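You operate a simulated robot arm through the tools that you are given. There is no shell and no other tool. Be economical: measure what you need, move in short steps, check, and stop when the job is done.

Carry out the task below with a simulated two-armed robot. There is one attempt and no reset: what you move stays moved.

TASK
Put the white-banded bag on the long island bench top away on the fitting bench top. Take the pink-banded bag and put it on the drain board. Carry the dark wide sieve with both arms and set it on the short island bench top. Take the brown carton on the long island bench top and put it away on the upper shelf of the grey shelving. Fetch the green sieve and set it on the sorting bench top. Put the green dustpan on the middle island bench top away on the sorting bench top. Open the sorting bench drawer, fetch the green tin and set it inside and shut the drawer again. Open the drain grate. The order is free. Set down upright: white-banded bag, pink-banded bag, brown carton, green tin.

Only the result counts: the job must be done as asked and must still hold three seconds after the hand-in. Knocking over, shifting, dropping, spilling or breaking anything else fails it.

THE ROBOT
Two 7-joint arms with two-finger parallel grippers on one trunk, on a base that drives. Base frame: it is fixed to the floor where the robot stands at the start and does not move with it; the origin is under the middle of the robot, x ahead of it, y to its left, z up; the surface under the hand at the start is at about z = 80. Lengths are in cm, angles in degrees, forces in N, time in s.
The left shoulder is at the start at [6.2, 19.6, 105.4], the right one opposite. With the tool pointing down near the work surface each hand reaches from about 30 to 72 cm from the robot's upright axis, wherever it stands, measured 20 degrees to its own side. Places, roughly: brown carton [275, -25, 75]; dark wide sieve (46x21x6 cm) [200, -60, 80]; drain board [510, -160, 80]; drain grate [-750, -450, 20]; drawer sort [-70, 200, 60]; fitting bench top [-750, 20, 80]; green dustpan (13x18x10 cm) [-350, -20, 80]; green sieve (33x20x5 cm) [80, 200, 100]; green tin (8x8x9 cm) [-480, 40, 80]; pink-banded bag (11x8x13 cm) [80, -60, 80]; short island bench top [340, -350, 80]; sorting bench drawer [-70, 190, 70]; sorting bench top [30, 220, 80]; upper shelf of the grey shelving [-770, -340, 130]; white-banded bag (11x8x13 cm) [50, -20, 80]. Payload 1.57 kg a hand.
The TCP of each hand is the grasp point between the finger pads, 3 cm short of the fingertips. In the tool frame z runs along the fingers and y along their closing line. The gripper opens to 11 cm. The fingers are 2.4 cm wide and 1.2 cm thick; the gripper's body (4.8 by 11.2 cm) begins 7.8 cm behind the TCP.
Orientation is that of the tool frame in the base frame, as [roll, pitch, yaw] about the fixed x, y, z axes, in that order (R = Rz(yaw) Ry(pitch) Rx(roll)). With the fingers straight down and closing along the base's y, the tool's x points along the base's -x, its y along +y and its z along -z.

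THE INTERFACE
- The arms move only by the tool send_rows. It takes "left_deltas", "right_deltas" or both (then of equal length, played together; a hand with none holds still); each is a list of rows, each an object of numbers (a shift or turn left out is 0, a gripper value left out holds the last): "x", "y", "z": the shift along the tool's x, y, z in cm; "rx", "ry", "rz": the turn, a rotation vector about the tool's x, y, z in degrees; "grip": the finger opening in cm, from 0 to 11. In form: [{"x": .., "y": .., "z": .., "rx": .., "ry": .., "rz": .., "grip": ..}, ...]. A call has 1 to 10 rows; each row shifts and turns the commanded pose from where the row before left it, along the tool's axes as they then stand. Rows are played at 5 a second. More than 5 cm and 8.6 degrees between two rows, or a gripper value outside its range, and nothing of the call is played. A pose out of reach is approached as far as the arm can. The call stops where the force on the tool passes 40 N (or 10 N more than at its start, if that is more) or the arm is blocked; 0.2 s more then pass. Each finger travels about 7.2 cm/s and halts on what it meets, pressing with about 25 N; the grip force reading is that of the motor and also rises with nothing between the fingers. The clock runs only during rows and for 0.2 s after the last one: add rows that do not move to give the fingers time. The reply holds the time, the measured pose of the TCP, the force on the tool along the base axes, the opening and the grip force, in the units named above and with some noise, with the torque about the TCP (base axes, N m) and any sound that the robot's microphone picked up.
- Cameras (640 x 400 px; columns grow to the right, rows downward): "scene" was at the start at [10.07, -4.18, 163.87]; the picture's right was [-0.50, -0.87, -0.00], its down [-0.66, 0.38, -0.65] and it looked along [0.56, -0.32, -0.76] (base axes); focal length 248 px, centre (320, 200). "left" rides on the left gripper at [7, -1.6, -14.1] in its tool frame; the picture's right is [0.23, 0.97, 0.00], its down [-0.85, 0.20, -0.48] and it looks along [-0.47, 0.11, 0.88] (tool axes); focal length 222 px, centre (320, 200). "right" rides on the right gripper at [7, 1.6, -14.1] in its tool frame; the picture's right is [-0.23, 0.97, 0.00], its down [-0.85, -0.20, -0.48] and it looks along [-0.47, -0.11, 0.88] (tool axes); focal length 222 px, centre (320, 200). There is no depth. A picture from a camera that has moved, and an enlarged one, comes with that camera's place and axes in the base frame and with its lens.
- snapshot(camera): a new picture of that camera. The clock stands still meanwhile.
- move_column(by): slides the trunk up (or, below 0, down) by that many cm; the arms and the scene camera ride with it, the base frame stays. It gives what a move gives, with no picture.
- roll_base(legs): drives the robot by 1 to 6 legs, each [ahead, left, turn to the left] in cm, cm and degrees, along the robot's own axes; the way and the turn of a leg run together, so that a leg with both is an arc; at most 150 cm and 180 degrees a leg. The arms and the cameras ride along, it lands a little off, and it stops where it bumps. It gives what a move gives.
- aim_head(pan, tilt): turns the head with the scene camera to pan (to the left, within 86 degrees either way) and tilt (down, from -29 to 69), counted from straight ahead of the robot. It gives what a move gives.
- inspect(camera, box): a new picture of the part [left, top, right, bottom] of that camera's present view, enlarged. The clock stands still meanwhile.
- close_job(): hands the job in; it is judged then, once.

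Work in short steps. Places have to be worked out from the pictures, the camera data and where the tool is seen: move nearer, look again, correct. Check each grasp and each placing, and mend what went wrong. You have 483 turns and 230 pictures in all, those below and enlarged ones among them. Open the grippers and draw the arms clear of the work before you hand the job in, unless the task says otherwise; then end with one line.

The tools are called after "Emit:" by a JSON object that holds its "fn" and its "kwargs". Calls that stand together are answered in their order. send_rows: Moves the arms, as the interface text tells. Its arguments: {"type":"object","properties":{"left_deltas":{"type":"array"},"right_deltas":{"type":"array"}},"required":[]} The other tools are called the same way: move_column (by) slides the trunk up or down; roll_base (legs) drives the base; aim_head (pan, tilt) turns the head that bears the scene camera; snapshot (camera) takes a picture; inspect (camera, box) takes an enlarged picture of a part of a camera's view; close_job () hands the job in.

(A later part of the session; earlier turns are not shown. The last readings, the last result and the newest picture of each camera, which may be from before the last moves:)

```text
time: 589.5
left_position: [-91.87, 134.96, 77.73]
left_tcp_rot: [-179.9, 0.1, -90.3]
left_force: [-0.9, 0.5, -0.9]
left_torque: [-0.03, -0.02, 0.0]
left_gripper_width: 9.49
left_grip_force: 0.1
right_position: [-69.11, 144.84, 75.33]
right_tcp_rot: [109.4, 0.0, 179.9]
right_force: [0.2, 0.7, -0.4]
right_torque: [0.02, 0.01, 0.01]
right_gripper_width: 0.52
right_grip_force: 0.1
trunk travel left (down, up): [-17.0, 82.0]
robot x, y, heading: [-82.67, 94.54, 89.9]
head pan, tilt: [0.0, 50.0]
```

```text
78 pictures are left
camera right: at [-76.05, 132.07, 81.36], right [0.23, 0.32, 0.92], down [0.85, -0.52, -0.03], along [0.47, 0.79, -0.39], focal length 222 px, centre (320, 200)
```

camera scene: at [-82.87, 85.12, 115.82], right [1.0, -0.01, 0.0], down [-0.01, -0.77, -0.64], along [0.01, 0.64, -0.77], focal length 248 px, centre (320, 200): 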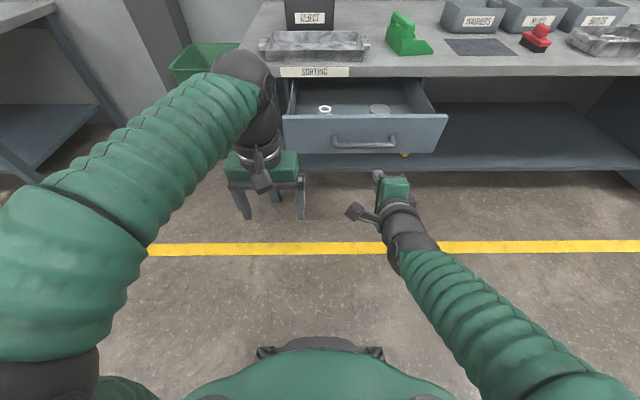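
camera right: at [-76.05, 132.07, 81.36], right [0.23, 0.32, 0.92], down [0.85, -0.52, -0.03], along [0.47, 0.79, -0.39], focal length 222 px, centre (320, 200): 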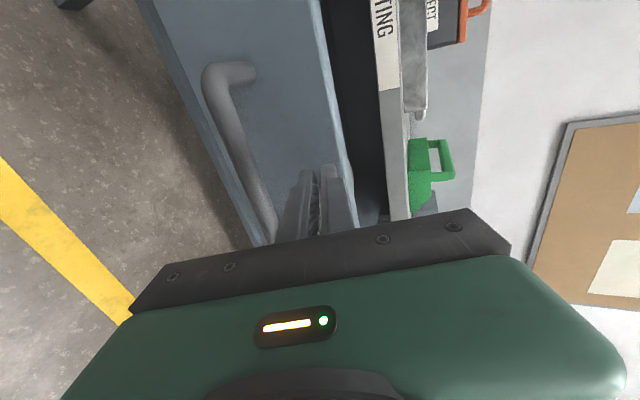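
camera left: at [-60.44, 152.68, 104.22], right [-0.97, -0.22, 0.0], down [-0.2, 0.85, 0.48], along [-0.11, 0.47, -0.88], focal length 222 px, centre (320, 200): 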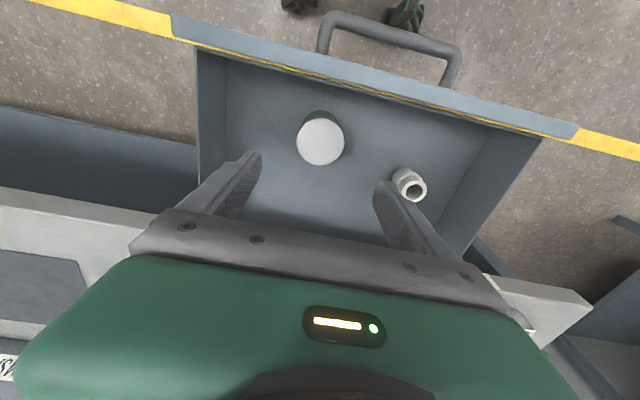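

Emit:
{"fn": "move_column", "kwargs": {"by": -0.8}}

Emit:
{"fn": "roll_base", "kwargs": {"legs": [[15, 0, 0]]}}

Emit:
{"fn": "snapshot", "kwargs": {"camera": "right"}}

```text
time: 590.0
left_position: [-91.87, 134.91, 76.97]
left_tcp_rot: [-179.9, 0.3, -90.1]
left_force: [-0.7, -0.3, 0.1]
left_torque: [0.01, -0.01, 0.01]
left_gripper_width: 9.49
left_grip_force: 0.0
right_position: [-69.23, 144.63, 74.47]
right_tcp_rot: [109.2, -0.1, 179.9]
right_force: [-0.1, 0.2, -0.8]
right_torque: [0.0, -0.01, 0.01]
right_gripper_width: 0.48
right_grip_force: 0.1
trunk travel left (down, up): [-16.2, 82.8]
robot x, y, heading: [-83.14, 93.92, 89.7]
head pan, tilt: [0.0, 50.0]
```

```text
time: 591.4
left_position: [-91.88, 149.94, 76.96]
left_tcp_rot: [-179.9, 0.2, -90.3]
left_force: [0.1, 0.9, 0.7]
left_torque: [-0.02, 0.0, 0.0]
left_gripper_width: 9.52
left_grip_force: 0.0
right_position: [-69.07, 159.6, 74.4]
right_tcp_rot: [109.2, -0.1, 179.8]
right_force: [0.0, -0.4, 0.6]
right_torque: [-0.03, 0.0, 0.01]
right_gripper_width: 0.48
right_grip_force: 0.0
trunk travel left (down, up): [-16.2, 82.8]
robot x, y, heading: [-82.7, 109.24, 89.7]
head pan, tilt: [0.0, 50.0]
```

```text
77 pictures are left
camera right: at [-75.97, 147.01, 80.56], right [0.23, 0.32, 0.92], down [0.85, -0.52, -0.03], along [0.47, 0.79, -0.39], focal length 222 px, centre (320, 200)
```

right: 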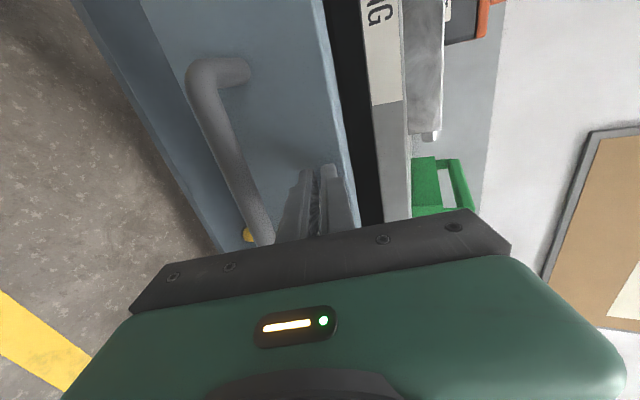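

The drawer slides in. I continue until it closes.

Emit:
{"fn": "roll_base", "kwargs": {"legs": [[10, 0, 0.3]]}}

Emit:
{"fn": "roll_base", "kwargs": {"legs": [[5, 0, 0]]}}

Emit:
{"fn": "snapshot", "kwargs": {"camera": "right"}}

```text
time: 592.5
left_position: [-92.07, 159.96, 77.03]
left_tcp_rot: [-179.9, 0.2, -89.7]
left_force: [-0.4, 0.7, 0.1]
left_torque: [-0.01, -0.01, -0.02]
left_gripper_width: 9.51
left_grip_force: 0.0
right_position: [-69.4, 169.94, 74.39]
right_tcp_rot: [109.3, 0.0, -179.7]
right_force: [1.1, 0.6, 0.4]
right_torque: [0.0, 0.01, 0.0]
right_gripper_width: 0.52
right_grip_force: 0.1
trunk travel left (down, up): [-16.2, 82.8]
robot x, y, heading: [-82.68, 119.52, 90.0]
head pan, tilt: [0.0, 50.0]
```

```text
time: 593.5
left_position: [-92.18, 164.92, 76.84]
left_tcp_rot: [-179.9, 0.2, -89.7]
left_force: [-0.8, -0.8, 0.1]
left_torque: [-0.02, 0.02, 0.02]
left_gripper_width: 9.48
left_grip_force: 0.1
right_position: [-69.44, 174.94, 74.46]
right_tcp_rot: [109.3, 0.1, -179.6]
right_force: [-0.2, -0.4, 0.5]
right_torque: [-0.04, -0.01, 0.01]
right_gripper_width: 0.5
right_grip_force: 0.1
trunk travel left (down, up): [-16.2, 82.8]
robot x, y, heading: [-82.93, 124.22, 90.1]
head pan, tilt: [0.0, 50.0]
```

```text
76 pictures are left
camera right: at [-76.31, 162.15, 80.58], right [0.23, 0.32, 0.92], down [0.86, -0.51, -0.03], along [0.46, 0.8, -0.39], focal length 222 px, centre (320, 200)
```

right: 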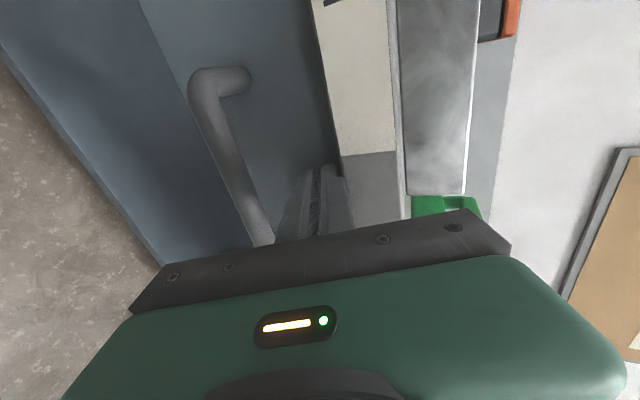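

Emit:
{"fn": "roll_base", "kwargs": {"legs": [[3, 0, 0]]}}

Emit:
{"fn": "inspect", "kwargs": {"camera": "right", "box": [160, 0, 440, 175]}}

```text
time: 594.2
left_position: [-92.17, 165.23, 77.15]
left_tcp_rot: [-179.9, 0.6, -89.7]
left_force: [0.0, -1.1, 0.4]
left_torque: [-0.03, 0.01, 0.01]
left_gripper_width: 9.49
left_grip_force: 0.0
right_position: [-69.64, 175.1, 74.82]
right_tcp_rot: [108.9, 0.1, -179.7]
right_force: [1.2, -28.8, 7.7]
right_torque: [0.35, -0.02, -0.2]
right_gripper_width: 0.34
right_grip_force: 0.1
trunk travel left (down, up): [-16.2, 82.8]
robot x, y, heading: [-83.04, 125.18, 90.3]
head pan, tilt: [0.0, 50.0]
stopped in leg 1: the force on the tool passed its limit at 64 N (the readings are from after the stop); the commanded pose is now the measured one
```

```text
2.29 times, centred on (300, 88) of right
camera zoom: at [-76.33, 162.26, 80.78], right [0.23, 0.32, 0.92], down [0.86, -0.51, -0.03], along [0.46, 0.8, -0.39], focal length 508 px, centre (366, 457)
```

zoom: 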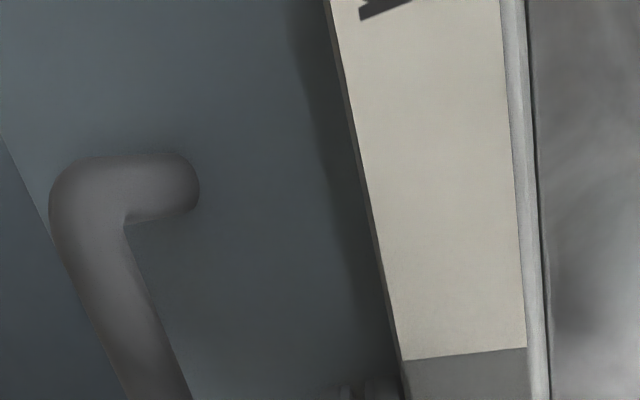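

The drawer is shut (firm stop). I back away, raise the trunk and turn the right tool down again.

Emit:
{"fn": "roll_base", "kwargs": {"legs": [[-38, 0, 0]]}}

Emit:
{"fn": "move_column", "kwargs": {"by": 39}}

Emit:
{"fn": "send_rows", "kwargs": {"right_deltas": [{"rx": 8.5}, {"rx": 8.5}, {"rx": 8.5}, {"rx": 8.5}, {"rx": 8.5}, {"rx": 8.5}, {"rx": 8.5}, {"rx": 8.5}, {"rx": 3, "grip": 8}, {}]}}

Emit:
{"fn": "move_column", "kwargs": {"by": 9.8}}

Emit:
{"fn": "roll_base", "kwargs": {"legs": [[0, -100, 0], [0, -50, 0]]}}

Emit:
{"fn": "snapshot", "kwargs": {"camera": "scene"}}

```text
time: 596.5
left_position: [-91.83, 129.17, 76.93]
left_tcp_rot: [-179.8, 0.3, -90.1]
left_force: [-0.5, -0.3, 0.2]
left_torque: [0.02, -0.01, 0.0]
left_gripper_width: 9.51
left_grip_force: 0.1
right_position: [-69.28, 139.04, 74.5]
right_tcp_rot: [109.3, 0.0, 179.9]
right_force: [-0.5, 0.3, 0.3]
right_torque: [0.01, -0.03, 0.01]
right_gripper_width: 0.49
right_grip_force: 0.2
trunk travel left (down, up): [-16.2, 82.8]
robot x, y, heading: [-82.79, 88.14, 89.9]
head pan, tilt: [0.0, 50.0]
```

```text
time: 600.3
left_position: [-91.89, 129.42, 115.86]
left_tcp_rot: [-180.0, 0.3, -90.1]
left_force: [0.4, -0.4, -0.7]
left_torque: [-0.01, -0.03, -0.02]
left_gripper_width: 9.49
left_grip_force: 0.0
right_position: [-69.21, 139.08, 113.47]
right_tcp_rot: [109.3, 0.0, 180.0]
right_force: [0.1, 0.0, 0.3]
right_torque: [-0.05, 0.0, -0.02]
right_gripper_width: 0.5
right_grip_force: 0.0
trunk travel left (down, up): [-55.2, 43.8]
robot x, y, heading: [-82.6, 88.53, 89.6]
head pan, tilt: [0.0, 50.0]
```

```text
time: 602.5
left_position: [-92.07, 129.15, 115.92]
left_tcp_rot: [-179.9, 0.2, -90.1]
left_force: [0.4, -0.5, 0.2]
left_torque: [0.01, 0.01, 0.01]
left_gripper_width: 9.52
left_grip_force: 0.1
right_position: [-67.1, 136.05, 113.9]
right_tcp_rot: [172.9, 1.0, 177.5]
right_force: [0.1, 1.0, -0.6]
right_torque: [0.0, 0.02, -0.01]
right_gripper_width: 8.03
right_grip_force: 0.1
right hand out of reach, approached as far as the arm can: row 2, 8, 9
trunk travel left (down, up): [-55.2, 43.8]
robot x, y, heading: [-82.86, 88.63, 90.2]
head pan, tilt: [0.0, 50.0]
```

```text
time: 603.8
left_position: [-91.95, 129.4, 125.77]
left_tcp_rot: [-179.9, 0.3, -90.0]
left_force: [-1.0, 0.7, 0.2]
left_torque: [0.0, -0.01, -0.07]
left_gripper_width: 9.51
left_grip_force: 0.0
right_position: [-67.08, 136.3, 123.46]
right_tcp_rot: [173.0, 1.0, 177.7]
right_force: [-1.1, 1.2, 0.0]
right_torque: [-0.02, -0.03, -0.02]
right_gripper_width: 8.0
right_grip_force: 0.0
trunk travel left (down, up): [-65.0, 34.0]
robot x, y, heading: [-82.87, 88.8, 89.7]
head pan, tilt: [0.0, 50.0]
```

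```text
time: 611.5
left_position: [55.01, 130.89, 125.77]
left_tcp_rot: [-179.4, 0.4, -88.8]
left_force: [-0.8, -0.1, 0.2]
left_torque: [-0.01, -0.04, -0.02]
left_gripper_width: 9.51
left_grip_force: 0.1
right_position: [79.91, 138.34, 123.62]
right_tcp_rot: [172.9, 1.3, 178.8]
right_force: [-0.6, 1.1, -0.2]
right_torque: [0.02, -0.03, -0.04]
right_gripper_width: 7.99
right_grip_force: 0.0
trunk travel left (down, up): [-65.0, 34.0]
robot x, y, heading: [65.56, 90.39, 90.7]
head pan, tilt: [0.0, 50.0]
```

```text
74 pictures are left
camera scene: at [64.56, 101.31, 163.8], right [1.0, 0.02, 0.01], down [0.02, -0.77, -0.64], along [-0.01, 0.64, -0.77], focal length 248 px, centre (320, 200)
```

scene: 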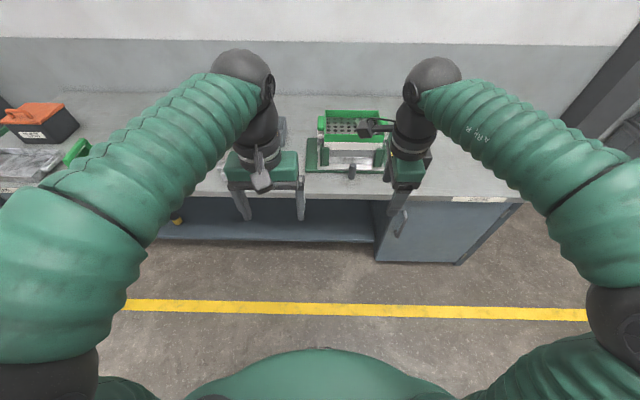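

I spread the hands and rotate the right wrist back for a clear look at the sieve.

Emit:
{"fn": "send_rows", "kwargs": {"left_deltas": [{"y": 4}, {"y": 4}, {"y": 4}, {"y": 4}, {}, {}, {}, {}, {}, {}], "right_deltas": [{"rx": 7}, {"rz": -8.5}, {"rz": -8.5}, {"rz": -8.5}, {"rz": -8.5}, {"rz": -8.5}, {"rz": -8.5}, {"rz": -8.5}, {"rz": -8.5}, {"rz": -8.5}]}}

Emit:
{"fn": "send_rows", "kwargs": {"right_deltas": [{"rz": -8.5}, {"rz": -6}, {"y": -4}, {"y": -4}, {"y": -4}, {"y": -4}]}}

Emit:
{"fn": "aim_head", "kwargs": {"pan": 0, "tilt": 40}}

Emit:
{"fn": "inspect", "kwargs": {"camera": "scene", "box": [240, 100, 480, 250]}}

```text
time: 613.7
left_position: [39.92, 130.82, 125.16]
left_tcp_rot: [180.0, 0.4, -88.8]
left_force: [-0.7, 0.1, -0.1]
left_torque: [-0.01, -0.03, 0.0]
left_gripper_width: 9.5
left_grip_force: 0.0
right_position: [81.61, 135.65, 123.36]
right_tcp_rot: [-179.1, 0.4, -104.5]
right_force: [0.2, -0.1, -0.3]
right_torque: [0.02, 0.01, 0.0]
right_gripper_width: 8.0
right_grip_force: 0.0
right hand out of reach, approached as far as the arm can: row 1
trunk travel left (down, up): [-65.0, 34.0]
robot x, y, heading: [65.66, 90.55, 90.7]
head pan, tilt: [0.0, 50.0]
```

```text
time: 615.1
left_position: [40.0, 130.71, 125.25]
left_tcp_rot: [-179.8, 0.3, -88.8]
left_force: [0.7, 0.8, -0.1]
left_torque: [-0.01, 0.01, 0.02]
left_gripper_width: 9.47
left_grip_force: 0.1
right_position: [91.53, 134.36, 123.36]
right_tcp_rot: [-178.9, 0.2, -90.4]
right_force: [-0.3, 0.2, 0.3]
right_torque: [-0.02, -0.02, -0.02]
right_gripper_width: 7.99
right_grip_force: 0.0
right hand out of reach, approached as far as the arm can: row 5, 6
trunk travel left (down, up): [-65.0, 34.0]
robot x, y, heading: [65.86, 90.41, 91.1]
head pan, tilt: [0.0, 50.0]
```

```text
time: 615.8
left_position: [40.08, 130.81, 125.2]
left_tcp_rot: [-180.0, 0.4, -88.9]
left_force: [-0.2, -0.2, -0.2]
left_torque: [0.0, -0.02, 0.04]
left_gripper_width: 9.51
left_grip_force: 0.0
right_position: [91.61, 134.5, 123.27]
right_tcp_rot: [-178.8, 0.2, -90.4]
right_force: [0.3, 0.3, 0.4]
right_torque: [0.01, 0.04, 0.0]
right_gripper_width: 7.99
right_grip_force: 0.0
trunk travel left (down, up): [-65.0, 34.0]
robot x, y, heading: [65.89, 90.37, 91.0]
head pan, tilt: [0.0, 40.0]
```

```text
2.67 times, centred on (360, 175) of scene
camera zoom: at [65.67, 102.12, 165.22], right [1.0, 0.02, 0.0], down [0.01, -0.64, -0.76], along [-0.01, 0.76, -0.64], focal length 660 px, centre (213, 267)
```

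zoom: 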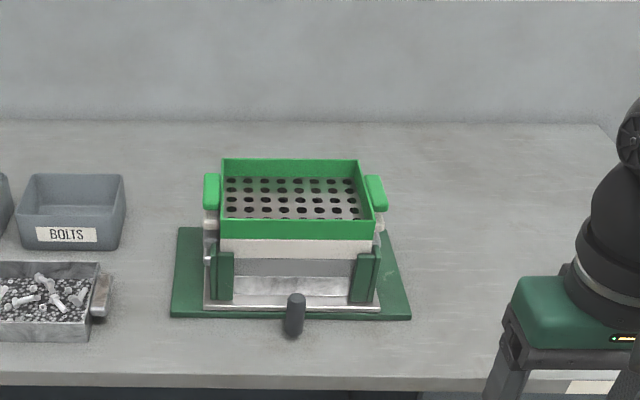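

The green sieve sits on a shaker frame, with plate handles at x ≈ 64.5 and 93, y ≈ 198. To its right the bench is free. I'll lift it with both hands; I drive in line first.

Emit:
{"fn": "roll_base", "kwargs": {"legs": [[0, -13, -1], [48, 0, 0]]}}

Emit:
{"fn": "aim_head", "kwargs": {"pan": 0, "tilt": 45}}

Emit:
{"fn": "snapshot", "kwargs": {"camera": "scene"}}

Emit:
{"fn": "inspect", "kwargs": {"camera": "scene", "box": [240, 180, 400, 280]}}

Emit:
{"fn": "snapshot", "kwargs": {"camera": "right"}}

```text
time: 619.6
left_position: [53.75, 180.7, 125.16]
left_tcp_rot: [-179.6, 0.4, -90.5]
left_force: [-0.9, 0.1, 0.2]
left_torque: [-0.01, 0.0, 0.0]
left_gripper_width: 9.52
left_grip_force: 0.0
right_position: [105.44, 182.9, 123.6]
right_tcp_rot: [-178.6, 0.3, -92.1]
right_force: [-0.3, 0.1, 0.1]
right_torque: [0.02, -0.02, -0.01]
right_gripper_width: 7.99
right_grip_force: 0.0
trunk travel left (down, up): [-65.0, 34.0]
robot x, y, heading: [78.81, 139.54, 89.4]
head pan, tilt: [0.0, 40.0]
```

```text
time: 620.3
left_position: [53.99, 180.78, 125.17]
left_tcp_rot: [-179.8, 0.4, -90.4]
left_force: [0.4, -0.3, -0.2]
left_torque: [0.01, -0.02, 0.02]
left_gripper_width: 9.51
left_grip_force: 0.1
right_position: [105.49, 182.99, 123.51]
right_tcp_rot: [-178.7, 0.3, -92.1]
right_force: [0.2, 0.4, -0.2]
right_torque: [0.03, -0.04, 0.01]
right_gripper_width: 7.99
right_grip_force: 0.1
trunk travel left (down, up): [-65.0, 34.0]
robot x, y, heading: [78.63, 139.6, 89.2]
head pan, tilt: [0.0, 45.0]
```

```text
72 pictures are left
camera scene: at [78.34, 151.06, 164.5], right [1.0, -0.01, 0.0], down [-0.01, -0.71, -0.71], along [0.01, 0.71, -0.71], focal length 248 px, centre (320, 200)
```

scene: 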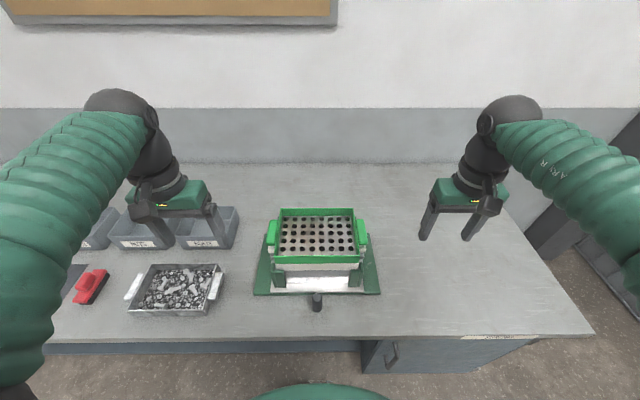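

```text
4.00 times, centred on (320, 230) of scene
camera zoom: at [78.34, 151.06, 164.5], right [1.0, -0.01, 0.0], down [-0.01, -0.71, -0.71], along [0.01, 0.71, -0.71], focal length 990 px, centre (320, 80)
```

zoom: 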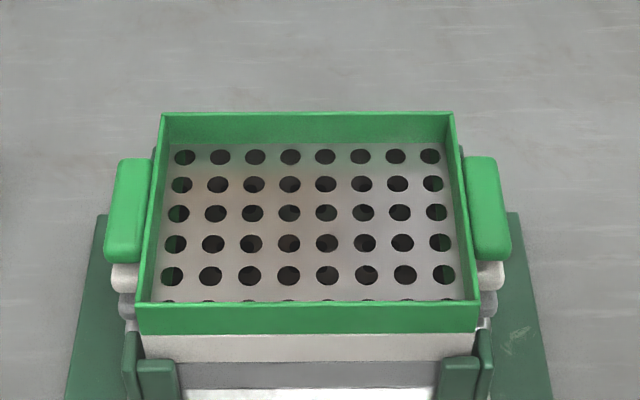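

```text
70 pictures are left
camera right: at [103.4, 176.08, 137.47], right [-0.96, 0.26, -0.02], down [0.22, 0.85, 0.49], along [0.15, 0.47, -0.87], focal length 222 px, centre (320, 200)
```

right: 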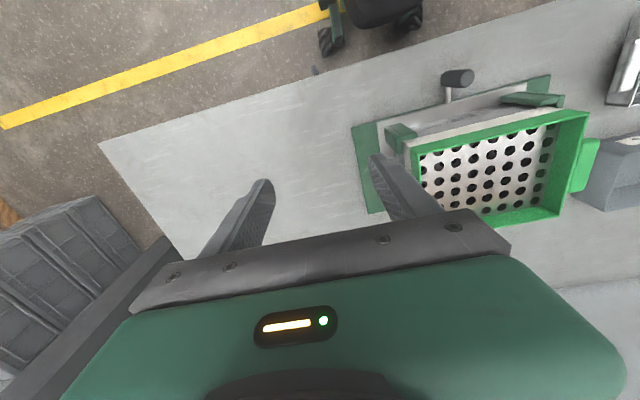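

Emit:
{"fn": "inspect", "kwargs": {"camera": "scene", "box": [262, 212, 294, 252]}}

Emit:
{"fn": "inspect", "kwargs": {"camera": "right", "box": [340, 60, 620, 235]}}

```text
10.00 times, centred on (278, 232) of scene
camera zoom: at [78.34, 151.06, 164.5], right [1.0, -0.01, 0.0], down [-0.01, -0.71, -0.71], along [0.01, 0.71, -0.71], focal length 2475 px, centre (740, -120)
```

zoom: 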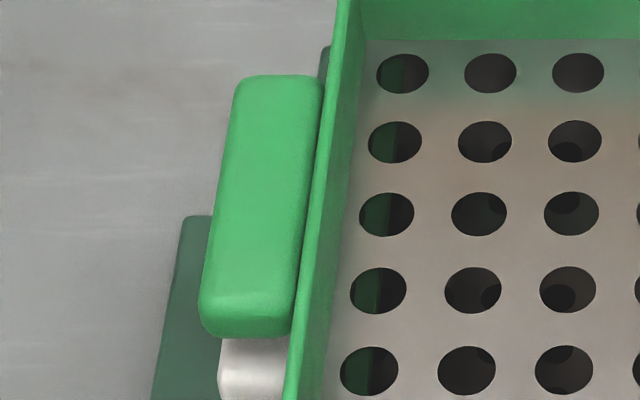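

```text
2.29 times, centred on (480, 148) of right
camera zoom: at [103.4, 176.08, 137.47], right [-0.96, 0.26, -0.02], down [0.22, 0.85, 0.49], along [0.15, 0.47, -0.87], focal length 508 px, centre (-46, 320)
```

zoom: 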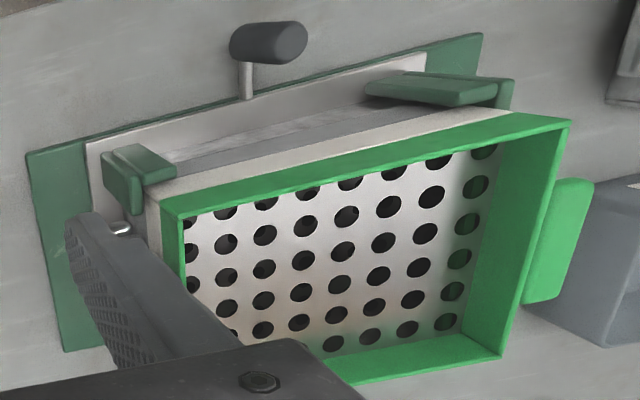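

The handles are tabs on the side walls (no gap to the wall), so each hand will pinch tab + wall, with the inner finger inside the sieve. I bring both hands above: left [63.2, 202], right [92, 202].

Emit:
{"fn": "send_rows", "kwargs": {"left_deltas": [{"x": -4.3, "y": -1.85, "grip": 8}, {"x": -4.3, "y": -1.85}, {"x": -4.3, "y": -1.85}, {"x": -4.3, "y": -1.85}, {"x": -4, "y": -1.8}, {"z": 4}, {"z": 4}, {"z": 3}, {}], "right_deltas": [{"rx": -1.3, "rz": -2}, {"x": -4, "y": 2.8, "grip": 8}, {"x": -4, "y": 2.8}, {"x": -4, "y": 2.8}, {"x": -4, "y": 2.8}, {"x": -3, "y": 2.3}, {"z": 4}, {"z": 4}, {"z": 2}]}}

Emit:
{"fn": "inspect", "kwargs": {"camera": "scene", "box": [240, 170, 400, 270]}}

Emit:
{"fn": "snapshot", "kwargs": {"camera": "left"}}

Emit:
{"fn": "snapshot", "kwargs": {"camera": "right"}}

```text
time: 622.3
left_position: [62.12, 199.0, 113.39]
left_tcp_rot: [179.8, 0.5, -90.5]
left_force: [-0.2, 0.0, 0.5]
left_torque: [0.0, 0.02, 0.01]
left_gripper_width: 8.01
left_grip_force: 0.0
left hand out of reach, approached as far as the arm can: row 5
right_position: [96.76, 183.95, 112.32]
right_tcp_rot: [179.8, 0.5, -90.1]
right_force: [0.4, 0.4, 0.7]
right_torque: [-0.01, -0.02, -0.02]
right_gripper_width: 8.0
right_grip_force: 0.1
right hand out of reach, approached as far as the arm can: row 1, 2, 3, 4, 5, 6, 8, 9
trunk travel left (down, up): [-65.0, 34.0]
robot x, y, heading: [79.3, 139.93, 89.5]
head pan, tilt: [0.0, 45.0]
```

```text
4.00 times, centred on (320, 220) of scene
camera zoom: at [79.28, 150.99, 164.51], right [1.0, -0.01, 0.0], down [-0.01, -0.71, -0.71], along [0.01, 0.71, -0.71], focal length 990 px, centre (320, 120)
```

zoom: 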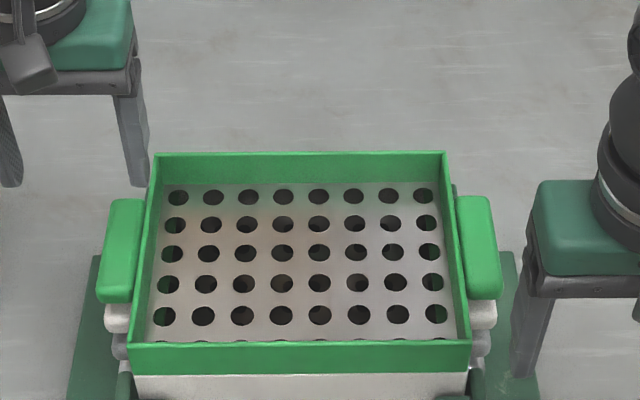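

```text
66 pictures are left
camera left: at [63.74, 191.97, 127.46], right [-0.98, -0.22, 0.0], down [-0.19, 0.85, 0.49], along [-0.11, 0.47, -0.87], focal length 222 px, centre (320, 200)
```

left: 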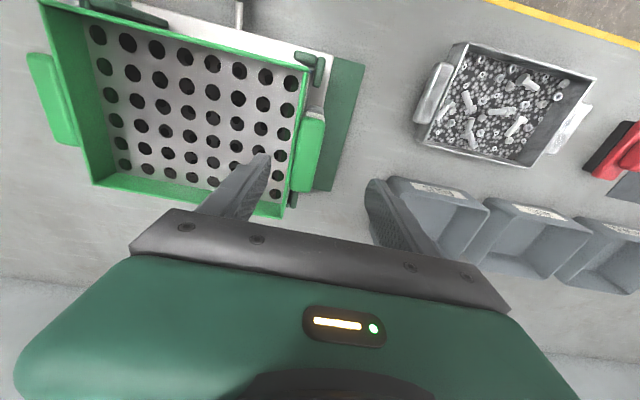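

```text
65 pictures are left
camera right: at [95.26, 176.92, 126.34], right [-0.97, 0.23, 0.01], down [0.2, 0.85, 0.49], along [0.1, 0.47, -0.87], focal length 222 px, centre (320, 200)
```

right: 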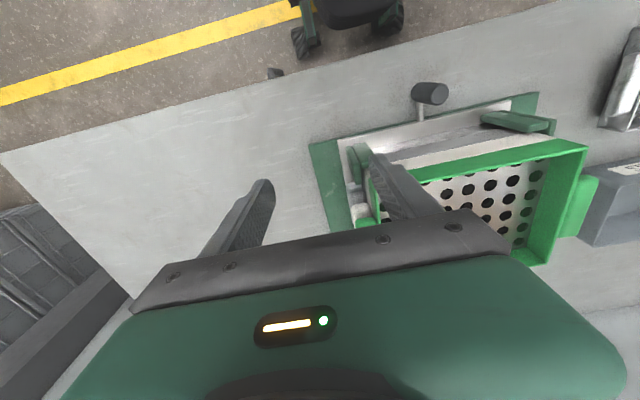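

Emit:
{"fn": "send_rows", "kwargs": {"right_deltas": [{"x": -3}, {"x": -3}, {}, {}]}}

Emit:
{"fn": "snapshot", "kwargs": {"camera": "scene"}}

```text
time: 623.3
left_position: [61.99, 199.15, 113.31]
left_tcp_rot: [-180.0, 0.3, -90.5]
left_force: [-0.1, 0.6, 0.5]
left_torque: [0.02, -0.03, 0.03]
left_gripper_width: 8.01
left_grip_force: 0.1
right_position: [97.75, 184.64, 113.18]
right_tcp_rot: [179.7, 0.3, -90.1]
right_force: [0.0, -0.4, -0.2]
right_torque: [0.03, 0.07, -0.02]
right_gripper_width: 8.0
right_grip_force: 0.0
right hand out of reach, approached as far as the arm can: row 1, 2
trunk travel left (down, up): [-65.0, 34.0]
robot x, y, heading: [78.32, 139.48, 89.3]
head pan, tilt: [0.0, 45.0]
```

```text
64 pictures are left
camera scene: at [79.17, 151.26, 164.48], right [1.0, -0.01, 0.0], down [-0.01, -0.71, -0.71], along [0.01, 0.71, -0.71], focal length 248 px, centre (320, 200)
```

scene: 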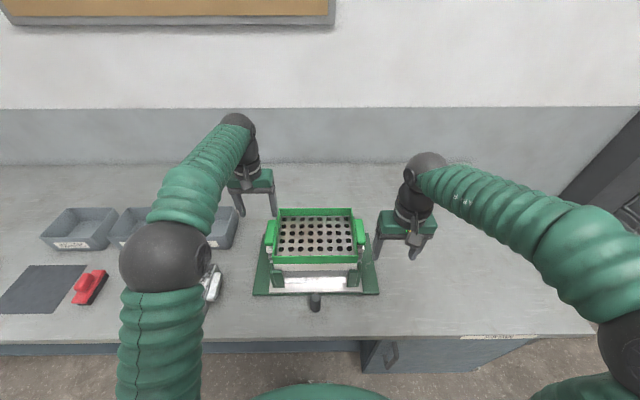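

The right arm's elbow got into an awkward configuration. I bring it back to a home-like pose and try again from there.

Emit:
{"fn": "send_rows", "kwargs": {"right_deltas": [{"x": 4}, {"x": 4}, {"x": 4, "y": -3}, {"x": 3, "y": -3}, {"y": -4}, {"y": -4}, {"y": -4}, {}, {}]}}

Emit:
{"fn": "send_rows", "kwargs": {"right_deltas": [{"y": 4, "x": -2}, {"y": 4, "x": -3}, {"y": 4, "x": -3}, {"y": 4, "x": -3}, {"x": -4, "y": 2}, {"x": -4, "y": 1}, {"x": -4}, {"x": -4}, {}]}}

```text
time: 625.3
left_position: [62.15, 199.03, 113.32]
left_tcp_rot: [-180.0, 0.2, -90.5]
left_force: [1.2, 0.3, -0.1]
left_torque: [-0.03, 0.01, 0.0]
left_gripper_width: 8.0
left_grip_force: 0.1
right_position: [106.58, 176.03, 108.84]
right_tcp_rot: [-179.4, 0.2, -90.8]
right_force: [-0.4, -0.8, 0.3]
right_torque: [-0.02, -0.01, 0.02]
right_gripper_width: 8.01
right_grip_force: 0.0
right hand out of reach, approached as far as the arm can: row 3, 4, 5, 6, 7
trunk travel left (down, up): [-65.0, 34.0]
robot x, y, heading: [79.01, 139.78, 89.5]
head pan, tilt: [0.0, 45.0]
```

```text
time: 627.3
left_position: [62.21, 199.11, 113.36]
left_tcp_rot: [-180.0, 0.2, -90.6]
left_force: [0.1, 0.2, -0.3]
left_torque: [0.02, 0.0, -0.01]
left_gripper_width: 7.97
left_grip_force: 0.0
right_position: [95.18, 184.03, 113.75]
right_tcp_rot: [179.7, 0.5, -90.1]
right_force: [0.0, 0.0, -0.1]
right_torque: [0.0, 0.03, 0.01]
right_gripper_width: 8.0
right_grip_force: 0.1
right hand out of reach, approached as far as the arm can: row 3, 4, 5, 6, 7, 8
trunk travel left (down, up): [-65.0, 34.0]
robot x, y, heading: [79.11, 139.83, 89.1]
head pan, tilt: [0.0, 45.0]
```

Emit:
{"fn": "send_rows", "kwargs": {"right_deltas": [{"y": -4, "z": -2}, {"y": -4, "z": -2}, {"y": -3}, {"x": -4}, {"x": -4}, {"x": -4}, {"x": -4}, {"x": -4}, {"x": -4}, {}]}}

Emit:
{"fn": "snapshot", "kwargs": {"camera": "scene"}}

```text
time: 629.5
left_position: [61.98, 199.21, 113.28]
left_tcp_rot: [-179.8, 0.3, -90.6]
left_force: [1.0, -0.1, -0.4]
left_torque: [0.01, 0.01, -0.02]
left_gripper_width: 8.0
left_grip_force: 0.1
right_position: [103.37, 186.04, 118.07]
right_tcp_rot: [-179.5, 0.7, -90.4]
right_force: [-0.7, 0.4, 0.0]
right_torque: [0.02, -0.02, 0.02]
right_gripper_width: 8.03
right_grip_force: 0.1
right hand out of reach, approached as far as the arm can: row 3, 4, 5, 6, 7, 8, 9
trunk travel left (down, up): [-65.0, 34.0]
robot x, y, heading: [79.03, 139.65, 89.4]
head pan, tilt: [0.0, 45.0]
```

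```text
63 pictures are left
camera scene: at [79.21, 151.26, 164.48], right [1.0, -0.01, 0.0], down [-0.01, -0.71, -0.71], along [0.01, 0.71, -0.71], focal length 248 px, centre (320, 200)
```

scene: 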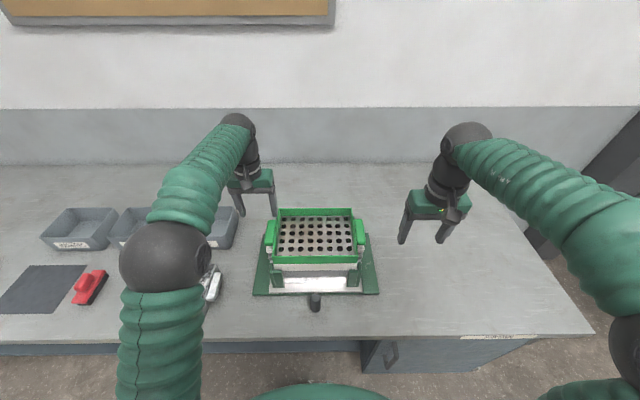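

Emit:
{"fn": "send_rows", "kwargs": {"right_deltas": [{"rz": 8.5}, {"rz": 8.5}, {"rz": 8.5}, {"rz": 8.5}, {"rz": 8.5}, {"rz": 8.5}, {"rz": 8.5}, {"rz": 8.5}, {"rz": 8.5}, {"rz": 8.5}]}}

Emit:
{"fn": "send_rows", "kwargs": {"right_deltas": [{"rz": 5}, {"y": 4}, {"y": 4}, {"y": 4}, {}]}}

```text
time: 631.7
left_position: [62.1, 199.21, 113.39]
left_tcp_rot: [180.0, 0.3, -90.5]
left_force: [1.2, -0.1, 0.7]
left_torque: [0.0, 0.0, 0.01]
left_gripper_width: 7.98
left_grip_force: 0.0
right_position: [104.47, 185.46, 118.19]
right_tcp_rot: [179.4, 0.3, -175.3]
right_force: [-0.2, -0.7, 0.6]
right_torque: [0.02, -0.01, -0.03]
right_gripper_width: 8.0
right_grip_force: 0.1
right hand out of reach, approached as far as the arm can: row 1
trunk travel left (down, up): [-65.0, 34.0]
robot x, y, heading: [78.94, 139.92, 89.4]
head pan, tilt: [0.0, 45.0]
```

```text
time: 632.9
left_position: [62.12, 199.08, 113.29]
left_tcp_rot: [-180.0, 0.3, -90.5]
left_force: [-0.9, 0.4, -0.2]
left_torque: [0.01, 0.02, 0.0]
left_gripper_width: 8.01
left_grip_force: 0.0
right_position: [104.56, 185.36, 118.24]
right_tcp_rot: [179.5, 0.2, 179.8]
right_force: [-0.6, -0.9, 0.3]
right_torque: [0.01, 0.02, 0.01]
right_gripper_width: 8.01
right_grip_force: 0.1
right hand out of reach, approached as far as the arm can: row 2, 3, 4
trunk travel left (down, up): [-65.0, 34.0]
robot x, y, heading: [78.49, 139.65, 89.3]
head pan, tilt: [0.0, 45.0]
```

I try unwinding the elbow: bring the right hand in close and across the centre, then forward.

Emit:
{"fn": "send_rows", "kwargs": {"right_deltas": [{"y": -4}, {"y": -4}, {"x": 4}, {"x": 4}, {"x": 4}, {"x": 4}, {"x": 4}, {"x": 4}, {}]}}

Emit:
{"fn": "snapshot", "kwargs": {"camera": "scene"}}

```text
time: 634.9
left_position: [62.11, 199.0, 113.21]
left_tcp_rot: [-179.9, 0.3, -90.6]
left_force: [0.7, -0.3, 0.1]
left_torque: [0.0, 0.01, 0.0]
left_gripper_width: 8.02
left_grip_force: 0.0
right_position: [81.99, 176.78, 118.66]
right_tcp_rot: [179.7, -0.2, 179.7]
right_force: [0.0, 0.3, 0.3]
right_torque: [0.03, 0.0, -0.01]
right_gripper_width: 8.0
right_grip_force: 0.0
right hand out of reach, approached as far as the arm can: row 8
trunk travel left (down, up): [-65.0, 34.0]
robot x, y, heading: [78.88, 139.88, 89.1]
head pan, tilt: [0.0, 45.0]
```

```text
62 pictures are left
camera scene: at [79.13, 151.16, 164.49], right [1.0, -0.01, 0.0], down [-0.01, -0.71, -0.71], along [0.01, 0.71, -0.71], focal length 248 px, centre (320, 200)
```

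scene: 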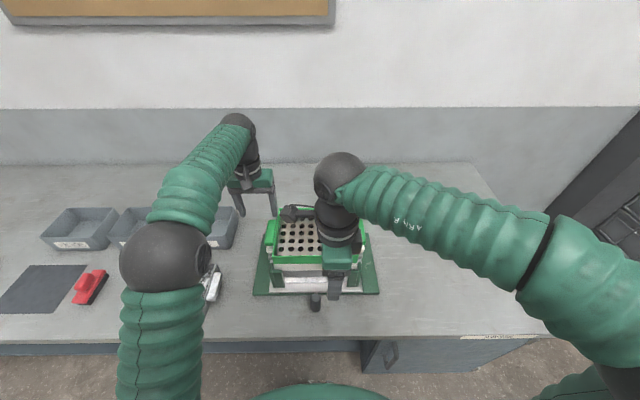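

Emit:
{"fn": "send_rows", "kwargs": {"right_deltas": [{"y": 4}, {"y": 4}, {"y": 4}, {"y": 4}, {"y": 4}, {}]}}

```text
time: 636.3
left_position: [62.12, 199.06, 113.33]
left_tcp_rot: [-179.9, 0.4, -90.5]
left_force: [0.6, -0.5, 0.4]
left_torque: [0.02, 0.05, 0.0]
left_gripper_width: 8.01
left_grip_force: 0.1
right_position: [89.83, 182.38, 119.59]
right_tcp_rot: [179.6, -0.3, 179.9]
right_force: [0.8, -0.7, 0.9]
right_torque: [0.02, -0.02, -0.01]
right_gripper_width: 8.0
right_grip_force: 0.2
right hand out of reach, approached as far as the arm can: row 1, 2, 3, 4, 5
trunk travel left (down, up): [-65.0, 34.0]
robot x, y, heading: [78.89, 139.7, 89.4]
head pan, tilt: [0.0, 45.0]
```

Emit:
{"fn": "send_rows", "kwargs": {"right_deltas": [{"x": -4}, {"x": -4}, {"x": -4}, {"x": -4}, {"x": -4}, {"z": 4}, {"z": 4}, {"z": 4}, {"z": 4}, {}]}}

Emit:
{"fn": "send_rows", "kwargs": {"right_deltas": [{"y": 4}, {"y": 4}, {"y": 4}, {"y": 4}, {}]}}

```text
time: 638.5
left_position: [62.15, 199.12, 113.34]
left_tcp_rot: [-179.9, 0.5, -90.5]
left_force: [0.5, -0.2, -0.3]
left_torque: [-0.03, 0.05, 0.01]
left_gripper_width: 8.0
left_grip_force: 0.0
right_position: [109.58, 181.48, 104.85]
right_tcp_rot: [179.6, 0.0, 179.9]
right_force: [-0.8, 0.9, -0.1]
right_torque: [-0.03, 0.01, -0.01]
right_gripper_width: 8.0
right_grip_force: 0.1
right hand out of reach, approached as far as the arm can: row 9
trunk travel left (down, up): [-65.0, 34.0]
robot x, y, heading: [78.68, 139.58, 89.1]
head pan, tilt: [0.0, 45.0]
```

```text
time: 639.7
left_position: [62.17, 199.21, 113.38]
left_tcp_rot: [180.0, 0.3, -90.5]
left_force: [-0.5, 0.2, -0.4]
left_torque: [0.02, 0.01, -0.01]
left_gripper_width: 8.03
left_grip_force: 0.0
right_position: [109.63, 181.95, 105.73]
right_tcp_rot: [179.5, 0.2, 179.9]
right_force: [0.1, -0.3, 0.2]
right_torque: [0.01, 0.05, 0.02]
right_gripper_width: 8.0
right_grip_force: 0.2
right hand out of reach, approached as far as the arm can: row 1, 2, 3, 4
trunk travel left (down, up): [-65.0, 34.0]
robot x, y, heading: [79.19, 139.6, 89.5]
head pan, tilt: [0.0, 45.0]
```

I test whether another wrist yaw frees the arm: rotate a further +85° (to yaw ≈ +95) and try forward.

Emit:
{"fn": "send_rows", "kwargs": {"right_deltas": [{"rz": 8.5, "z": -2}, {"rz": 8.5, "z": -2}, {"rz": 8.5, "z": -2}, {"rz": 8.5, "z": -2}, {"rz": 8.5}, {"rz": 8.5}, {"rz": 8.5}, {"rz": 8.5}, {"rz": 8.5}, {"rz": 8.5}]}}

Emit:
{"fn": "send_rows", "kwargs": {"right_deltas": [{"x": 4}, {"x": 4}, {"x": 4}, {}]}}

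```text
time: 641.9
left_position: [62.1, 199.02, 113.41]
left_tcp_rot: [-180.0, 0.3, -90.5]
left_force: [-0.1, 0.2, -0.6]
left_torque: [0.01, -0.01, 0.02]
left_gripper_width: 7.97
left_grip_force: 0.0
right_position: [109.62, 181.95, 113.89]
right_tcp_rot: [-179.7, -0.3, 94.7]
right_force: [0.3, -0.4, -0.2]
right_torque: [0.01, -0.03, 0.03]
right_gripper_width: 8.0
right_grip_force: 0.0
trunk travel left (down, up): [-65.0, 34.0]
robot x, y, heading: [78.54, 139.92, 89.0]
head pan, tilt: [0.0, 45.0]
```

```text
time: 642.9
left_position: [62.06, 199.09, 113.3]
left_tcp_rot: [180.0, 0.3, -90.5]
left_force: [-0.2, 0.7, 0.1]
left_torque: [0.01, 0.0, -0.02]
left_gripper_width: 7.99
left_grip_force: 0.0
right_position: [108.07, 184.99, 115.26]
right_tcp_rot: [179.4, -0.6, 94.9]
right_force: [0.4, 0.9, -0.2]
right_torque: [-0.03, 0.01, -0.04]
right_gripper_width: 8.0
right_grip_force: 0.1
right hand out of reach, approached as far as the arm can: row 1, 2, 3
trunk travel left (down, up): [-65.0, 34.0]
robot x, y, heading: [79.08, 140.19, 89.3]
head pan, tilt: [0.0, 45.0]
```

Yaw is free, so the elbow branch is the problem; it flipped while the tool was pitched. I back off into free space and retrace: pitch the right tool forward again, extend to the drawer-grip pose, then unpitch there.

Emit:
{"fn": "roll_base", "kwargs": {"legs": [[-52, 0, 0.7]]}}

Emit:
{"fn": "send_rows", "kwargs": {"right_deltas": [{"rz": -8.5}, {"rz": -8.5}, {"rz": -8.5}, {"rz": -8.5}, {"rz": -8.5}, {"rz": -8.5}, {"rz": -8.5}, {"rz": -8.5}, {"rz": -8.5}, {"rz": -8.5}]}}

Emit:
{"fn": "send_rows", "kwargs": {"right_deltas": [{"rx": -8.5}, {"rx": -8.5}, {"rx": -8.5}, {"rx": -8.5}, {"rx": -8.5}, {"rx": -8.5}, {"rx": -8.5}, {"rx": -8.5}, {"rx": -2}, {}]}}

```text
time: 645.9
left_position: [61.09, 147.05, 113.35]
left_tcp_rot: [-180.0, 0.3, -90.1]
left_force: [-0.6, 0.1, -0.1]
left_torque: [0.01, 0.04, -0.04]
left_gripper_width: 8.01
left_grip_force: 0.1
right_position: [107.47, 133.28, 115.29]
right_tcp_rot: [179.5, -0.6, 95.4]
right_force: [-0.6, -0.6, -0.1]
right_torque: [0.0, -0.02, -0.01]
right_gripper_width: 8.01
right_grip_force: 0.2
trunk travel left (down, up): [-65.0, 34.0]
robot x, y, heading: [78.63, 87.54, 89.8]
head pan, tilt: [0.0, 45.0]
```

```text
time: 648.1
left_position: [61.26, 147.02, 113.45]
left_tcp_rot: [-180.0, 0.4, -90.2]
left_force: [0.0, -0.2, 0.3]
left_torque: [0.0, 0.0, -0.01]
left_gripper_width: 8.03
left_grip_force: 0.1
right_position: [107.27, 133.05, 115.31]
right_tcp_rot: [179.1, 0.6, -179.5]
right_force: [0.2, 0.9, -0.3]
right_torque: [0.01, -0.04, 0.0]
right_gripper_width: 8.03
right_grip_force: 0.1
trunk travel left (down, up): [-65.0, 34.0]
robot x, y, heading: [78.39, 88.1, 89.9]
head pan, tilt: [0.0, 45.0]
```

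```text
time: 650.3
left_position: [61.25, 146.81, 113.51]
left_tcp_rot: [179.9, 0.5, -90.1]
left_force: [0.3, 0.4, 0.0]
left_torque: [0.04, 0.0, -0.02]
left_gripper_width: 8.01
left_grip_force: 0.0
right_position: [108.21, 137.75, 115.37]
right_tcp_rot: [109.2, 0.5, -179.6]
right_force: [-0.5, 0.4, 0.6]
right_torque: [0.0, 0.0, -0.01]
right_gripper_width: 7.99
right_grip_force: 0.0
right hand out of reach, approached as far as the arm can: row 4, 5, 6, 8, 9
trunk travel left (down, up): [-65.0, 34.0]
robot x, y, heading: [78.43, 87.68, 89.7]
head pan, tilt: [0.0, 45.0]
```

Emit:
{"fn": "send_rows", "kwargs": {"right_deltas": [{"z": 2.5, "y": -3.7}, {"z": 2.5, "y": -3.7}, {"z": 2.5, "y": -3.7}, {"z": 2.5, "y": -3.7}, {"z": 2.4, "y": -3.6}, {"x": 4}, {"x": 4}, {"x": 4}, {"x": 4}, {"x": 4}]}}

Emit:
{"fn": "snapshot", "kwargs": {"camera": "scene"}}

```text
time: 652.5
left_position: [61.34, 146.81, 113.44]
left_tcp_rot: [179.9, 0.6, -90.1]
left_force: [-0.4, 0.1, 0.2]
left_torque: [0.01, 0.0, 0.03]
left_gripper_width: 7.97
left_grip_force: 0.1
right_position: [105.25, 143.5, 93.88]
right_tcp_rot: [109.2, 0.6, -179.7]
right_force: [0.3, 0.1, 0.5]
right_torque: [0.04, 0.0, 0.01]
right_gripper_width: 8.02
right_grip_force: 0.1
right hand out of reach, approached as far as the arm can: row 6, 7, 8, 9, 10
trunk travel left (down, up): [-65.0, 34.0]
robot x, y, heading: [78.56, 87.73, 89.7]
head pan, tilt: [0.0, 45.0]
```

```text
61 pictures are left
camera scene: at [78.83, 99.25, 164.49], right [1.0, -0.01, 0.0], down [0.0, -0.71, -0.71], along [0.0, 0.71, -0.71], focal length 248 px, centre (320, 200)
```

scene: 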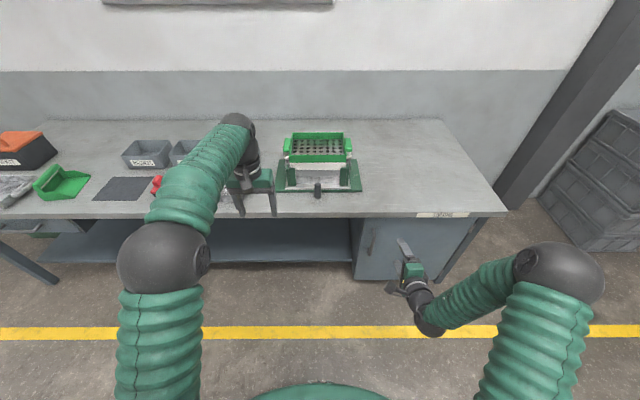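

Emit:
{"fn": "send_rows", "kwargs": {"right_deltas": [{"rx": 8.5}, {"rx": 8.5}, {"rx": 8.5}, {"rx": 8.5}, {"rx": 8.5}, {"rx": 8.5}, {"rx": 8.5}, {"rx": 8.5}, {"rx": 3}, {}]}}

Emit:
{"fn": "send_rows", "kwargs": {"right_deltas": [{"z": -4}, {"z": -4}, {"y": 4}, {"y": 4}, {"y": 4}, {"x": 4}, {"x": 4}, {"x": 4}, {}]}}

Emit:
{"fn": "snapshot", "kwargs": {"camera": "scene"}}

```text
time: 654.7
left_position: [61.14, 146.94, 113.46]
left_tcp_rot: [180.0, 0.6, -90.2]
left_force: [-1.0, 0.3, 0.2]
left_torque: [-0.03, -0.01, 0.01]
left_gripper_width: 7.97
left_grip_force: 0.1
right_position: [105.2, 143.46, 93.93]
right_tcp_rot: [-179.7, 0.6, -179.7]
right_force: [-1.0, 0.2, 0.2]
right_torque: [-0.02, -0.03, -0.01]
right_gripper_width: 7.99
right_grip_force: 0.1
trunk travel left (down, up): [-65.0, 34.0]
robot x, y, heading: [78.68, 88.08, 89.6]
head pan, tilt: [0.0, 45.0]
```

```text
time: 656.7
left_position: [61.35, 146.8, 113.53]
left_tcp_rot: [180.0, 0.6, -90.1]
left_force: [0.3, 0.5, 0.0]
left_torque: [0.0, 0.0, 0.02]
left_gripper_width: 7.99
left_grip_force: 0.0
right_position: [93.33, 154.44, 101.64]
right_tcp_rot: [-179.9, 0.4, -179.7]
right_force: [0.6, -0.1, 0.6]
right_torque: [0.03, 0.0, 0.02]
right_gripper_width: 8.01
right_grip_force: 0.0
right hand out of reach, approached as far as the arm can: row 5
trunk travel left (down, up): [-65.0, 34.0]
robot x, y, heading: [78.59, 87.53, 89.7]
head pan, tilt: [0.0, 45.0]
```

```text
60 pictures are left
camera scene: at [78.72, 99.37, 164.48], right [1.0, -0.01, 0.0], down [0.0, -0.71, -0.7], along [0.0, 0.7, -0.71], focal length 248 px, centre (320, 200)
```

scene: 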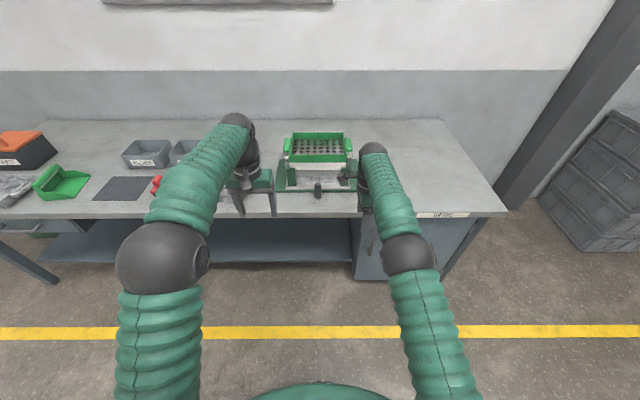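

The arm is unwound and reaches well. I rotate the right wrist back to closing along x and raise it.

Emit:
{"fn": "send_rows", "kwargs": {"right_deltas": [{"y": -4, "z": -2}, {"y": -4, "z": -2}, {"rz": -8.5, "z": -2}, {"rz": -8.5, "z": -2}, {"rz": -8.5}, {"rz": -8.5}, {"rz": -8.5}, {"rz": -8.5}, {"rz": -8.5}, {"rz": -8.5}]}}

Emit:
{"fn": "send_rows", "kwargs": {"left_deltas": [{"z": -2}, {}, {}], "right_deltas": [{"rz": -8.5}, {"rz": -8.5}, {"rz": -5, "z": -2}]}}

Emit:
{"fn": "roll_base", "kwargs": {"legs": [[53, 0, 0.3]]}}

Emit:
{"fn": "inspect", "kwargs": {"camera": "scene", "box": [240, 170, 400, 270]}}

Emit:
{"fn": "snapshot", "kwargs": {"camera": "left"}}

Emit:
{"fn": "snapshot", "kwargs": {"camera": "right"}}

```text
time: 658.9
left_position: [61.21, 146.9, 113.43]
left_tcp_rot: [179.9, 0.4, -90.2]
left_force: [0.9, -0.4, -0.2]
left_torque: [0.0, -0.01, 0.01]
left_gripper_width: 8.02
left_grip_force: 0.1
right_position: [93.18, 146.67, 109.82]
right_tcp_rot: [-179.4, 0.0, -111.7]
right_force: [0.8, 0.6, -0.1]
right_torque: [-0.02, -0.01, 0.0]
right_gripper_width: 8.0
right_grip_force: 0.1
trunk travel left (down, up): [-65.0, 34.0]
robot x, y, heading: [78.3, 87.59, 89.6]
head pan, tilt: [0.0, 45.0]
```

```text
time: 659.7
left_position: [61.08, 146.93, 115.53]
left_tcp_rot: [180.0, 0.5, -90.1]
left_force: [-0.6, -0.8, 0.6]
left_torque: [-0.01, -0.05, -0.02]
left_gripper_width: 8.0
left_grip_force: 0.1
right_position: [92.97, 146.58, 111.79]
right_tcp_rot: [-179.4, -0.2, -89.7]
right_force: [-0.6, 0.6, 0.1]
right_torque: [0.02, 0.02, 0.02]
right_gripper_width: 8.02
right_grip_force: 0.0
trunk travel left (down, up): [-65.0, 34.0]
robot x, y, heading: [78.66, 87.94, 89.8]
head pan, tilt: [0.0, 45.0]
```

```text
time: 662.7
left_position: [61.46, 198.96, 115.5]
left_tcp_rot: [180.0, 0.5, -90.1]
left_force: [0.4, -0.3, -0.1]
left_torque: [0.0, 0.01, 0.03]
left_gripper_width: 8.0
left_grip_force: 0.1
right_position: [93.38, 198.59, 111.86]
right_tcp_rot: [-179.4, -0.2, -89.7]
right_force: [0.2, -0.4, 0.2]
right_torque: [0.02, 0.01, -0.03]
right_gripper_width: 8.0
right_grip_force: 0.0
trunk travel left (down, up): [-65.0, 34.0]
robot x, y, heading: [78.98, 139.93, 89.7]
head pan, tilt: [0.0, 45.0]
```

```text
4.00 times, centred on (320, 220) of scene
camera zoom: at [78.87, 151.36, 164.5], right [1.0, -0.01, 0.0], down [0.0, -0.71, -0.71], along [0.0, 0.71, -0.71], focal length 990 px, centre (320, 120)
```

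zoom: 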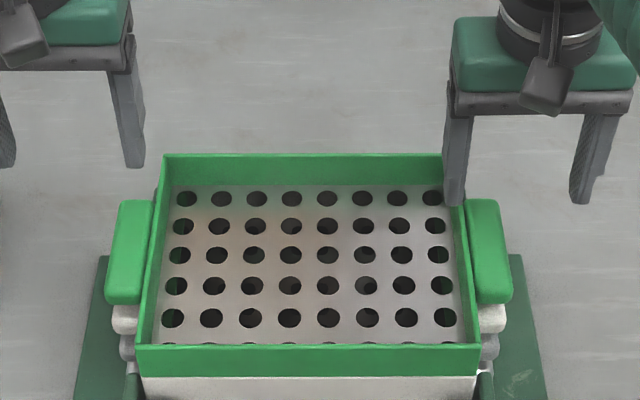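

```text
58 pictures are left
camera left: at [63.06, 192.02, 129.57], right [-0.97, -0.23, 0.0], down [-0.2, 0.85, 0.49], along [-0.11, 0.47, -0.87], focal length 222 px, centre (320, 200)
```

left: 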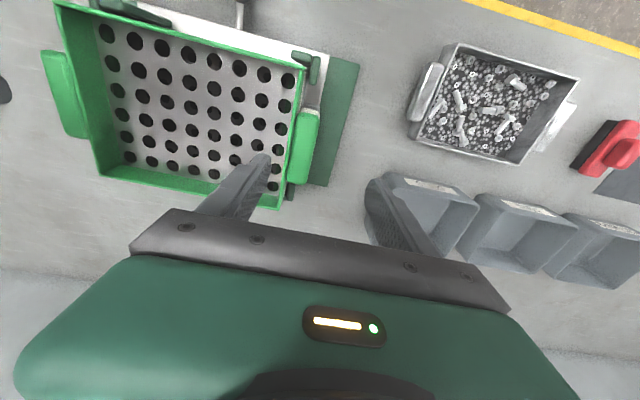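

```text
57 pictures are left
camera right: at [91.71, 191.86, 125.88], right [-0.97, 0.22, -0.01], down [0.19, 0.86, 0.48], along [0.12, 0.46, -0.88], focal length 222 px, centre (320, 200)
```

right: 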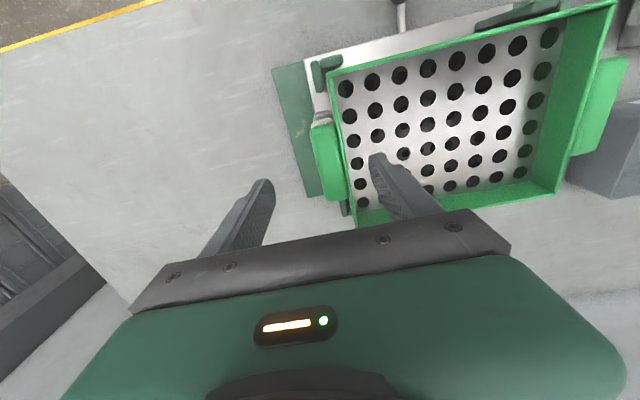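

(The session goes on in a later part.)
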